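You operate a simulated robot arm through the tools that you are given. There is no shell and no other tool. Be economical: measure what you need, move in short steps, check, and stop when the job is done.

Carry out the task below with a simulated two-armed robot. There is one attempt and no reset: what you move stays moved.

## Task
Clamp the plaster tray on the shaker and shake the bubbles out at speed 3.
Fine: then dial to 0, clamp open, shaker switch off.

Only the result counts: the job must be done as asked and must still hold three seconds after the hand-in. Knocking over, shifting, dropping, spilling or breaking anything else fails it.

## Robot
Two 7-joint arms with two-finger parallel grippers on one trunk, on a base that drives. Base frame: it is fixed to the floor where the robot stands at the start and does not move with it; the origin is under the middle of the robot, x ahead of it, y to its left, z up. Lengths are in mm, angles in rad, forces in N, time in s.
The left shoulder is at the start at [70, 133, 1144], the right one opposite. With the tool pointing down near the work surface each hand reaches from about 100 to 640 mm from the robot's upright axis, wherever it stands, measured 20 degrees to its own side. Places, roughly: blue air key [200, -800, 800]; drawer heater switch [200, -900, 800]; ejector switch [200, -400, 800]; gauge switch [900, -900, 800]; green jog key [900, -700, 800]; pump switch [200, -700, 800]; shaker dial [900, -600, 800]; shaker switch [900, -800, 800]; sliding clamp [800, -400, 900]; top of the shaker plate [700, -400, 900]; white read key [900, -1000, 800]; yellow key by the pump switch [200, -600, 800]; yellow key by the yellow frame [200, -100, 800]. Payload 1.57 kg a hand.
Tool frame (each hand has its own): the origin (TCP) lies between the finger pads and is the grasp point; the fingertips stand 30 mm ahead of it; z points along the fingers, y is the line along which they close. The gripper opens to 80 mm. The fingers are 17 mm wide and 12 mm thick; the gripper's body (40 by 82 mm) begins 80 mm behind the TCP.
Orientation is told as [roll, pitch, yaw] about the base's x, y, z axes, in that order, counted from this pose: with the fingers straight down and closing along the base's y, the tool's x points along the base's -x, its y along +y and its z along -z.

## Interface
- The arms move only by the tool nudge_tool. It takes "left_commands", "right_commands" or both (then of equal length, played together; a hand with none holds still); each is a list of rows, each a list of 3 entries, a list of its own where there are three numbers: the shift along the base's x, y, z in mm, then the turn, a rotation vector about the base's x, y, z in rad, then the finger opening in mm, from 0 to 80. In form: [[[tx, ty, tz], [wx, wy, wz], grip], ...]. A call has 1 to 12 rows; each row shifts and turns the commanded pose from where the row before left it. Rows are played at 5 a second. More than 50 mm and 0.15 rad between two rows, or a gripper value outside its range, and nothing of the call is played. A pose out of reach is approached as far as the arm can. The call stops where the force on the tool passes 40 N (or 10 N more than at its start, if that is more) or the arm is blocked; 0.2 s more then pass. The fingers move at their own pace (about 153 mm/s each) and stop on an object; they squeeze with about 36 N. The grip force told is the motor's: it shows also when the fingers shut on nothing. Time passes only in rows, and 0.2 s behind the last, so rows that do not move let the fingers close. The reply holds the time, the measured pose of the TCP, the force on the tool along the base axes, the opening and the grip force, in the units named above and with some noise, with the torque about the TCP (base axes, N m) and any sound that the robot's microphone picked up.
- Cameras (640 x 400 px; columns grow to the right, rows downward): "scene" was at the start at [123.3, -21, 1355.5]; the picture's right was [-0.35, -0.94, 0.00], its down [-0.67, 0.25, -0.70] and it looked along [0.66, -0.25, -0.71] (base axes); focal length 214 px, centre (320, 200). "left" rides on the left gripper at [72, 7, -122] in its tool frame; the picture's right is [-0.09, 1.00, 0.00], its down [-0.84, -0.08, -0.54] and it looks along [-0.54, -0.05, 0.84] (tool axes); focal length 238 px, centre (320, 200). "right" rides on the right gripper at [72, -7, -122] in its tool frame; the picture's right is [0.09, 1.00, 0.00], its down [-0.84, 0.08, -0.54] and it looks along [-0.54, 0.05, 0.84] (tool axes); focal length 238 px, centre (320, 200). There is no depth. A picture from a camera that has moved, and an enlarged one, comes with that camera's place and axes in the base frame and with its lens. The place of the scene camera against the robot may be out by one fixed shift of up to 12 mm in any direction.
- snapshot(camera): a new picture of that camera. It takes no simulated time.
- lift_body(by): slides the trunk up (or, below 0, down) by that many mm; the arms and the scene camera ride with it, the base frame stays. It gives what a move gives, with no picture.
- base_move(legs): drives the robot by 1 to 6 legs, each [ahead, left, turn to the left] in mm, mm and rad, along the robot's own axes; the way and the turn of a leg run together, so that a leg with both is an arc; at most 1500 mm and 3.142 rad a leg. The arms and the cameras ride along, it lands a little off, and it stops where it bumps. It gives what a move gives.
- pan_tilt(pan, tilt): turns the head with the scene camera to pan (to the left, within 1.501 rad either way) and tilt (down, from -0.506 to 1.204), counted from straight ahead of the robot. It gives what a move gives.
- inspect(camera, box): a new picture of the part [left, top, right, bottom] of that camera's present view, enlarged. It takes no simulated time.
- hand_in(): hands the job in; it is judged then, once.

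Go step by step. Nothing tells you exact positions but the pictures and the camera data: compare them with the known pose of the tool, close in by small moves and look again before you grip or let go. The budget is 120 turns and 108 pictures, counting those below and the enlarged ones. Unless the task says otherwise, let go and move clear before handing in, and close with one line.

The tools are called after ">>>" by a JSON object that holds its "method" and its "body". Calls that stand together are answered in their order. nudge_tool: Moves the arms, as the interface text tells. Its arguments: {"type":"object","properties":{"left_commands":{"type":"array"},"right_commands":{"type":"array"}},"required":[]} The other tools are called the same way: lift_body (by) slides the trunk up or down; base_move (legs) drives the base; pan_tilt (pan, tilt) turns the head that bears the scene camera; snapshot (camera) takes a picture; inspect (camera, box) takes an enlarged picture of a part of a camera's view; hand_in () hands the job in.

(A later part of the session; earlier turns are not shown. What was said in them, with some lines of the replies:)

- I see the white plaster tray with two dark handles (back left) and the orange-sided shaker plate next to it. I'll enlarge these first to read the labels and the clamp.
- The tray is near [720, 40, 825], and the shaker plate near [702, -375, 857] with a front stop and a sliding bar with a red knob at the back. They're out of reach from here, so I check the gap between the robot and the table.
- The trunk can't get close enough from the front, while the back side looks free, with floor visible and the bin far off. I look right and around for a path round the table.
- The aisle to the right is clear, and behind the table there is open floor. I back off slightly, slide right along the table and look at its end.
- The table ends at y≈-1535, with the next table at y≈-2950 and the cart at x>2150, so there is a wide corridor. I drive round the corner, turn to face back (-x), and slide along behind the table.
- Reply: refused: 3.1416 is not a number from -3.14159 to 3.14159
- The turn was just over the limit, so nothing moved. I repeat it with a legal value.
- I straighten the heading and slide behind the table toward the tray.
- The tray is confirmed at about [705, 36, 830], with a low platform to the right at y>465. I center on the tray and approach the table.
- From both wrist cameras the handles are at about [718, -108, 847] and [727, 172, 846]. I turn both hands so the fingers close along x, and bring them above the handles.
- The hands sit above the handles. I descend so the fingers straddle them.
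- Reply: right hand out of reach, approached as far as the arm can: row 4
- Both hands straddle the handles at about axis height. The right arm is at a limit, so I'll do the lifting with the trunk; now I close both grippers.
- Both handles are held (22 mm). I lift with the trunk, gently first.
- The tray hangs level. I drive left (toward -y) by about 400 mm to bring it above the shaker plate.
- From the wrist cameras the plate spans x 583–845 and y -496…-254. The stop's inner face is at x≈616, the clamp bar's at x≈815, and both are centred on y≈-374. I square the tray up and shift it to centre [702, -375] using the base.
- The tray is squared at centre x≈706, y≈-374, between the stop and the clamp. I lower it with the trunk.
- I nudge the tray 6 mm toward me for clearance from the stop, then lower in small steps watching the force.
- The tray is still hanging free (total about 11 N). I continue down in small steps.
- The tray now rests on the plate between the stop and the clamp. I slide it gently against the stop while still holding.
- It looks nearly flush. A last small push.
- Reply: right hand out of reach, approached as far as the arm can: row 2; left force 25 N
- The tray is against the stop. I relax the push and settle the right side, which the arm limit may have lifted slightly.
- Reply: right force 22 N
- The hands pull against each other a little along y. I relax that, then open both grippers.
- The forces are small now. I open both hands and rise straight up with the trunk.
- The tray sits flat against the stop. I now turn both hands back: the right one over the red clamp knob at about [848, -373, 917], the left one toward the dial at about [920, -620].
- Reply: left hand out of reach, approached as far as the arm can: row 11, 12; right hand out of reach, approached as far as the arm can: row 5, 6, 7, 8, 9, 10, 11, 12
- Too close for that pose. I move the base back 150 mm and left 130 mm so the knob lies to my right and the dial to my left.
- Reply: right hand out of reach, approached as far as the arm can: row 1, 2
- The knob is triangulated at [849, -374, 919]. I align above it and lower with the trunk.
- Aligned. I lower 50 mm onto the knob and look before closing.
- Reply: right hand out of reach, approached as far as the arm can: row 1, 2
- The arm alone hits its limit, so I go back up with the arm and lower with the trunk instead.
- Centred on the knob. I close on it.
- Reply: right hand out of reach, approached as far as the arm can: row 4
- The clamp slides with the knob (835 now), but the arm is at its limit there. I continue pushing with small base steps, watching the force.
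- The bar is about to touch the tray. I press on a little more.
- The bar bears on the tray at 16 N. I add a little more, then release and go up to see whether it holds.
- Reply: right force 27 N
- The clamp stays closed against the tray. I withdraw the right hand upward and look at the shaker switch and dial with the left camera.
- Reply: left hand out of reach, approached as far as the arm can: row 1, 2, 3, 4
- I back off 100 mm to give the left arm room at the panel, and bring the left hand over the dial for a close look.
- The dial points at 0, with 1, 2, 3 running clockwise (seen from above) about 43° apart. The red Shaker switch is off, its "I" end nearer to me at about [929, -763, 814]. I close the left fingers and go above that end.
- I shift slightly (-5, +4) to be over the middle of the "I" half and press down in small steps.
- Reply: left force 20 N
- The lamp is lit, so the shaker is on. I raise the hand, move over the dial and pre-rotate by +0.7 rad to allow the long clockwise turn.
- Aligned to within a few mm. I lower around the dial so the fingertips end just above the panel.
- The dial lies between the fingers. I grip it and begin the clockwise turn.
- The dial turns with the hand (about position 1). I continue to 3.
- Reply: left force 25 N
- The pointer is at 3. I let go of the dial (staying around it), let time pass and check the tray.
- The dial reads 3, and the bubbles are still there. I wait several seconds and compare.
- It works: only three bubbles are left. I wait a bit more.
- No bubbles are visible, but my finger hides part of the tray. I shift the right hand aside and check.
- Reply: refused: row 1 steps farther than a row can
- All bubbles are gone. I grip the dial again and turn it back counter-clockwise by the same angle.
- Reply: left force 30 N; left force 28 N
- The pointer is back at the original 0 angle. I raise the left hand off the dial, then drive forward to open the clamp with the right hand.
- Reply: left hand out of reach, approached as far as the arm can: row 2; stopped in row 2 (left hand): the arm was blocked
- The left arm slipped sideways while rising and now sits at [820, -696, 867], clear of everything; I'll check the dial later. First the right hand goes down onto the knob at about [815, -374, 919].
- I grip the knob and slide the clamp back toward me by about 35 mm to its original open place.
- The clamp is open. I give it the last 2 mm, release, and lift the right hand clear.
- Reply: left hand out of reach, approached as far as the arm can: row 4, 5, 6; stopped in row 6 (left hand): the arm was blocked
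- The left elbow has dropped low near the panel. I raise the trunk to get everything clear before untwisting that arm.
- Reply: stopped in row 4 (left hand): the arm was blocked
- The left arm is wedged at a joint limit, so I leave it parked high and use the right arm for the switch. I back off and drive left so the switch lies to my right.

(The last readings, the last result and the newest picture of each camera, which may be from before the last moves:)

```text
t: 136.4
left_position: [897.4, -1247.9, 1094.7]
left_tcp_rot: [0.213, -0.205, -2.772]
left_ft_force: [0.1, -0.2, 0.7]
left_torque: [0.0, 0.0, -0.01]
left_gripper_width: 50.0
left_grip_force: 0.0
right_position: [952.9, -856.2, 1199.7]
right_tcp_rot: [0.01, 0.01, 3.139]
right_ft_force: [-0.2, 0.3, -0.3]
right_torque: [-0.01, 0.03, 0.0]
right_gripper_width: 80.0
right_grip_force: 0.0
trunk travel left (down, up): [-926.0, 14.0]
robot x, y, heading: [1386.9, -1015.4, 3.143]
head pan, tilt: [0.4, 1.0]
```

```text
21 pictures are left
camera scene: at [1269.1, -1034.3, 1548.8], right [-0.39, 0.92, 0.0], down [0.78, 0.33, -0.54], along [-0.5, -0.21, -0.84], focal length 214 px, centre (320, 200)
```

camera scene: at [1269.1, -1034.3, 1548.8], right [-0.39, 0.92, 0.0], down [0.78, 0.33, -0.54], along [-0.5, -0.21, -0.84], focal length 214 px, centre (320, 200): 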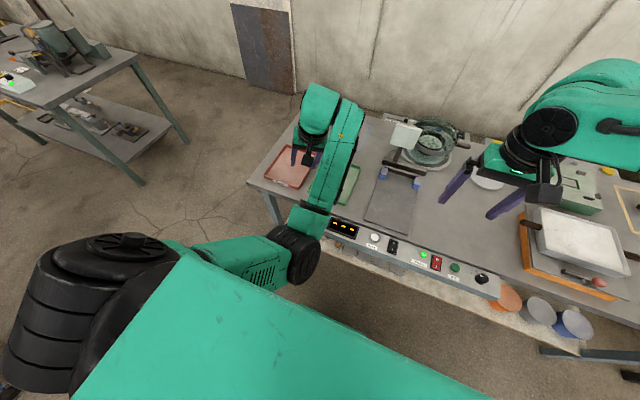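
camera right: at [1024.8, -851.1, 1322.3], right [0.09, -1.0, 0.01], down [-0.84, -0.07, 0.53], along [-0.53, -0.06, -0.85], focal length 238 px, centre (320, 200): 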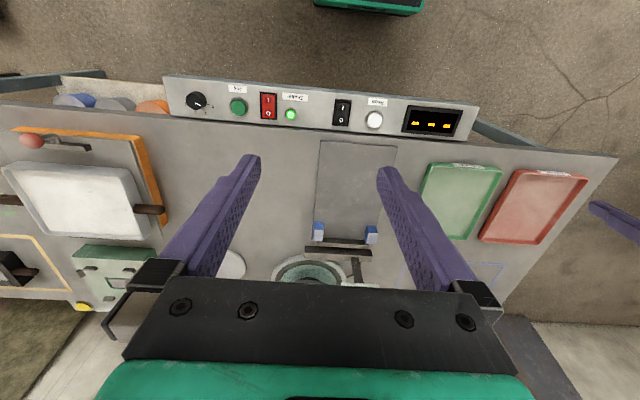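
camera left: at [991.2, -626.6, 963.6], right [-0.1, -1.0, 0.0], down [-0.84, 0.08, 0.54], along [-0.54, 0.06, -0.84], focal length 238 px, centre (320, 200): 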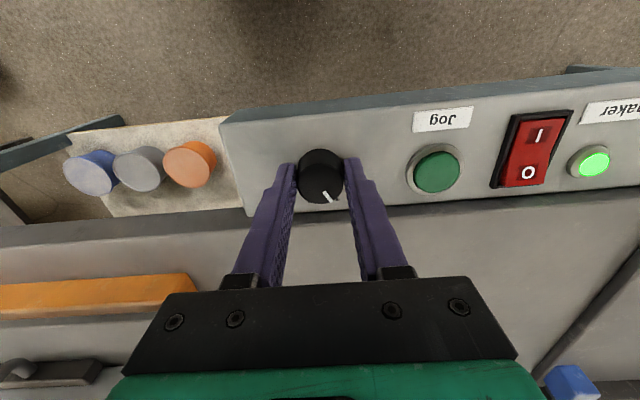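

>>> {"method": "inspect", "body": {"camera": "right", "box": [175, 80, 311, 125]}}

```text
4.71 times, centred on (243, 102) of right
camera zoom: at [1024.8, -851.1, 1322.3], right [0.09, -1.0, 0.01], down [-0.84, -0.07, 0.53], along [-0.53, -0.06, -0.85], focal length 1122 px, centre (682, 659)
```

zoom: 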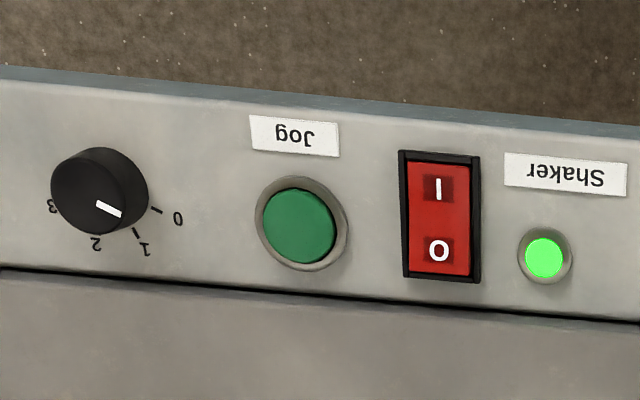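

The dial still reads 0. The switch's "0" end is at about [903, -762, 814]. I lower the trunk and bring the closed right fingers above it.

>>> {"method": "lift_body", "body": {"by": -170}}

>>> {"method": "nudge_tool", "body": {"right_commands": [[[-12, 24, 0], [0, 0, 0], 0], [[-12, 24, 0], [0, 0, 0], 0], [[-12, 24, 0], [0, 0, 0], 0], [[-12, 22, 0], [0, 0, 0], 0], [[0, 0, -35], [0, 0, 0], 0], [[0, 0, -35], [0, 0, 0], 0], [[0, 0, -35], [0, 0, 0], 0], [[0, 0, -35], [0, 0, 0], 0], [[0, 0, -15], [0, 0, 0], 0]]}}

>>> {"method": "snapshot", "body": {"camera": "right"}}

```text
t: 138.3
left_position: [898.2, -1251.1, 926.4]
left_tcp_rot: [0.212, -0.207, -2.773]
left_ft_force: [-0.2, -1.0, -0.4]
left_torque: [-0.01, 0.01, 0.0]
left_gripper_width: 49.7
left_grip_force: 0.0
right_position: [953.9, -858.1, 1029.9]
right_tcp_rot: [0.005, 0.009, 3.14]
right_ft_force: [0.4, -0.1, -0.3]
right_torque: [0.0, -0.04, -0.01]
right_gripper_width: 79.9
right_grip_force: 0.0
trunk travel left (down, up): [-756.0, 184.0]
robot x, y, heading: [1386.8, -1019.3, 3.15]
head pan, tilt: [0.4, 1.0]
```

```text
t: 140.3
left_position: [898.2, -1250.6, 925.2]
left_tcp_rot: [0.214, -0.205, -2.772]
left_ft_force: [0.3, 0.8, 0.3]
left_torque: [-0.02, -0.01, 0.03]
left_gripper_width: 50.2
left_grip_force: 0.0
right_position: [901.9, -764.0, 873.9]
right_tcp_rot: [0.007, 0.01, 3.139]
right_ft_force: [1.0, 0.3, -0.1]
right_torque: [0.01, 0.01, 0.0]
right_gripper_width: 0.0
right_grip_force: 21.5
trunk travel left (down, up): [-756.0, 184.0]
robot x, y, heading: [1386.7, -1016.4, 3.14]
head pan, tilt: [0.4, 1.0]
```

```text
19 pictures are left
camera right: at [973.7, -758.4, 996.6], right [0.09, -1.0, 0.01], down [-0.84, -0.07, 0.53], along [-0.53, -0.05, -0.84], focal length 238 px, centre (320, 200)
```

right: 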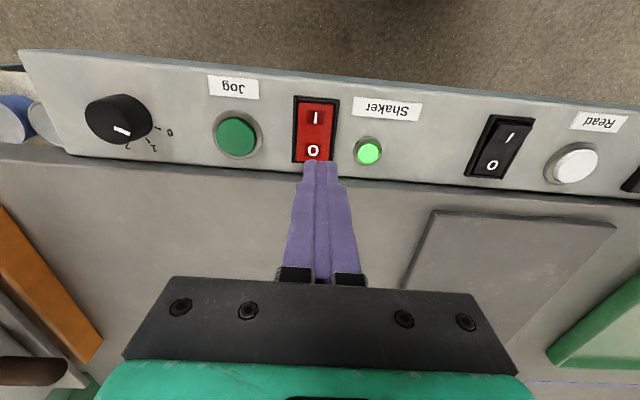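

I shift 4 mm in y and press down on the "0" end.

>>> {"method": "nudge_tool", "body": {"right_commands": [[[0, 4, 0], [0, 0, 0], 0], [[0, 0, -12], [0, 0, 0], 0], [[0, 0, -6], [0, 0, 0], 0], [[0, 0, -4], [0, 0, 0], 0], [[0, 0, -3], [0, 0, 0], 0], [[0, 0, -2], [0, 0, 0], 0], [[0, 0, -2], [0, 0, 0], 0]]}}

>>> {"method": "snapshot", "body": {"camera": "right"}}

```text
t: 141.9
left_position: [897.3, -1250.6, 926.3]
left_tcp_rot: [0.21, -0.206, -2.77]
left_ft_force: [-0.1, 0.4, -0.3]
left_torque: [-0.01, 0.0, -0.01]
left_gripper_width: 50.1
left_grip_force: 0.1
right_position: [905.6, -762.1, 846.5]
right_tcp_rot: [0.004, 0.008, 3.14]
right_ft_force: [-0.2, 0.5, 3.4]
right_torque: [0.04, -0.06, -0.02]
right_gripper_width: 0.0
right_grip_force: 21.2
trunk travel left (down, up): [-756.0, 184.0]
robot x, y, heading: [1387.5, -1017.0, 3.144]
head pan, tilt: [0.4, 1.0]
```

```text
18 pictures are left
camera right: at [976.9, -755.4, 968.4], right [0.09, -1.0, 0.01], down [-0.84, -0.07, 0.54], along [-0.53, -0.05, -0.84], focal length 238 px, centre (320, 200)
```

right: 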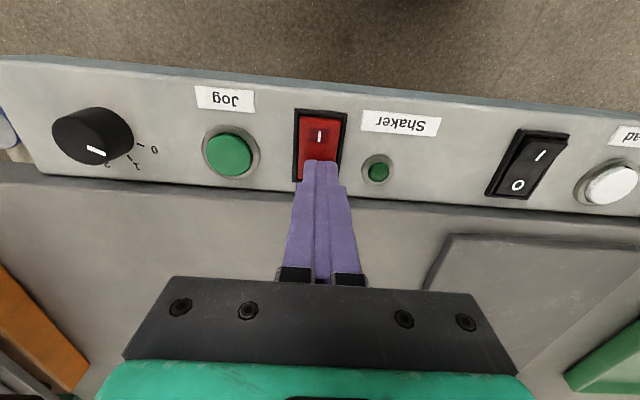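

The lamp is off. I raise the hand and make a final check.

>>> {"method": "nudge_tool", "body": {"right_commands": [[[0, 0, 20], [0, 0, 0], 0], [[0, 0, 30], [0, 0, 0], 0], [[0, 0, 40], [0, 0, 0], 0], [[0, -20, 40], [0, 0, 0], 0], [[0, -40, 20], [0, 0, 0], 0]]}}

>>> {"method": "inspect", "body": {"camera": "right", "box": [80, 60, 400, 260]}}

>>> {"method": "pan_tilt", "body": {"pan": -0.5, "tilt": 0.9}}

>>> {"method": "snapshot", "body": {"camera": "scene"}}

```text
t: 143.1
left_position: [898.1, -1252.7, 925.0]
left_tcp_rot: [0.208, -0.207, -2.769]
left_ft_force: [0.2, 0.2, -0.9]
left_torque: [0.0, 0.03, -0.04]
left_gripper_width: 50.2
left_grip_force: 0.0
right_position: [908.2, -821.8, 999.8]
right_tcp_rot: [0.003, 0.009, 3.137]
right_ft_force: [0.4, 0.0, 0.0]
right_torque: [0.05, -0.01, 0.01]
right_gripper_width: 0.0
right_grip_force: 21.5
trunk travel left (down, up): [-756.0, 184.0]
robot x, y, heading: [1384.6, -1014.2, 3.141]
head pan, tilt: [0.4, 1.0]
```

```text
2.00 times, centred on (240, 160) of right
camera zoom: at [978.7, -816.5, 1122.1], right [0.09, -1.0, 0.0], down [-0.84, -0.07, 0.53], along [-0.53, -0.05, -0.85], focal length 477 px, centre (480, 280)
```

zoom: 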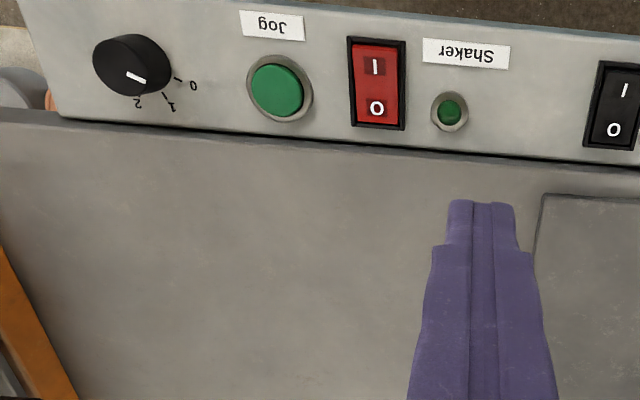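

```text
t: 144.3
left_position: [899.8, -1250.7, 924.9]
left_tcp_rot: [0.212, -0.207, -2.774]
left_ft_force: [0.3, -0.8, 0.6]
left_torque: [-0.01, 0.01, -0.03]
left_gripper_width: 50.0
left_grip_force: 0.0
right_position: [909.2, -820.3, 999.1]
right_tcp_rot: [0.005, 0.008, 3.139]
right_ft_force: [0.3, 0.2, 0.5]
right_torque: [-0.03, 0.0, 0.02]
right_gripper_width: 0.0
right_grip_force: 20.7
trunk travel left (down, up): [-756.0, 184.0]
robot x, y, heading: [1384.4, -1012.5, 3.143]
head pan, tilt: [-0.499, 0.901]
```

```text
16 pictures are left
camera scene: at [1267.1, -973.4, 1386.0], right [0.48, 0.88, 0.0], down [0.69, -0.37, -0.62], along [-0.55, 0.3, -0.78], focal length 214 px, centre (320, 200)
```

scene: 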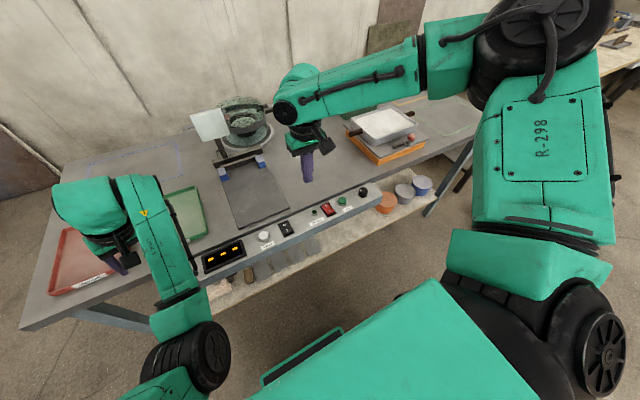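

>>> {"method": "inspect", "body": {"camera": "scene", "box": [320, 90, 480, 190]}}

```text
4.00 times, centred on (400, 140) of scene
camera zoom: at [1267.1, -973.4, 1386.0], right [0.48, 0.88, 0.0], down [0.69, -0.37, -0.62], along [-0.55, 0.3, -0.78], focal length 858 px, centre (0, 440)
```

zoom: 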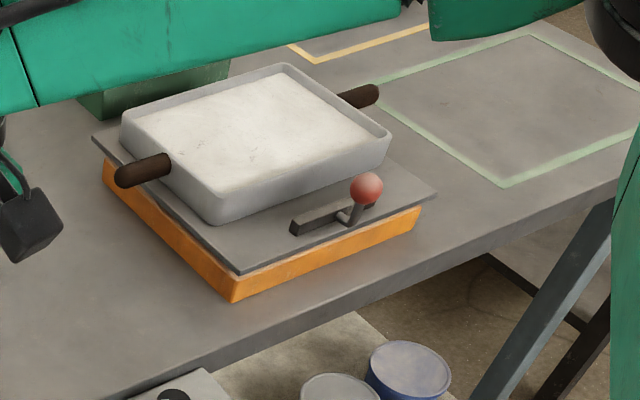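

The tray is bubble-free on the plate, the clamp is open, the dial is at 0 and the switch is off with its lamp dark. I hand in.

>>> {"method": "hand_in", "body": {}}

```text
The job is handed in.
```

The plaster tray was clamped and shaken at speed 3 until no bubbles were left; the dial is now at 0, the clamp open and the shaker switch off.
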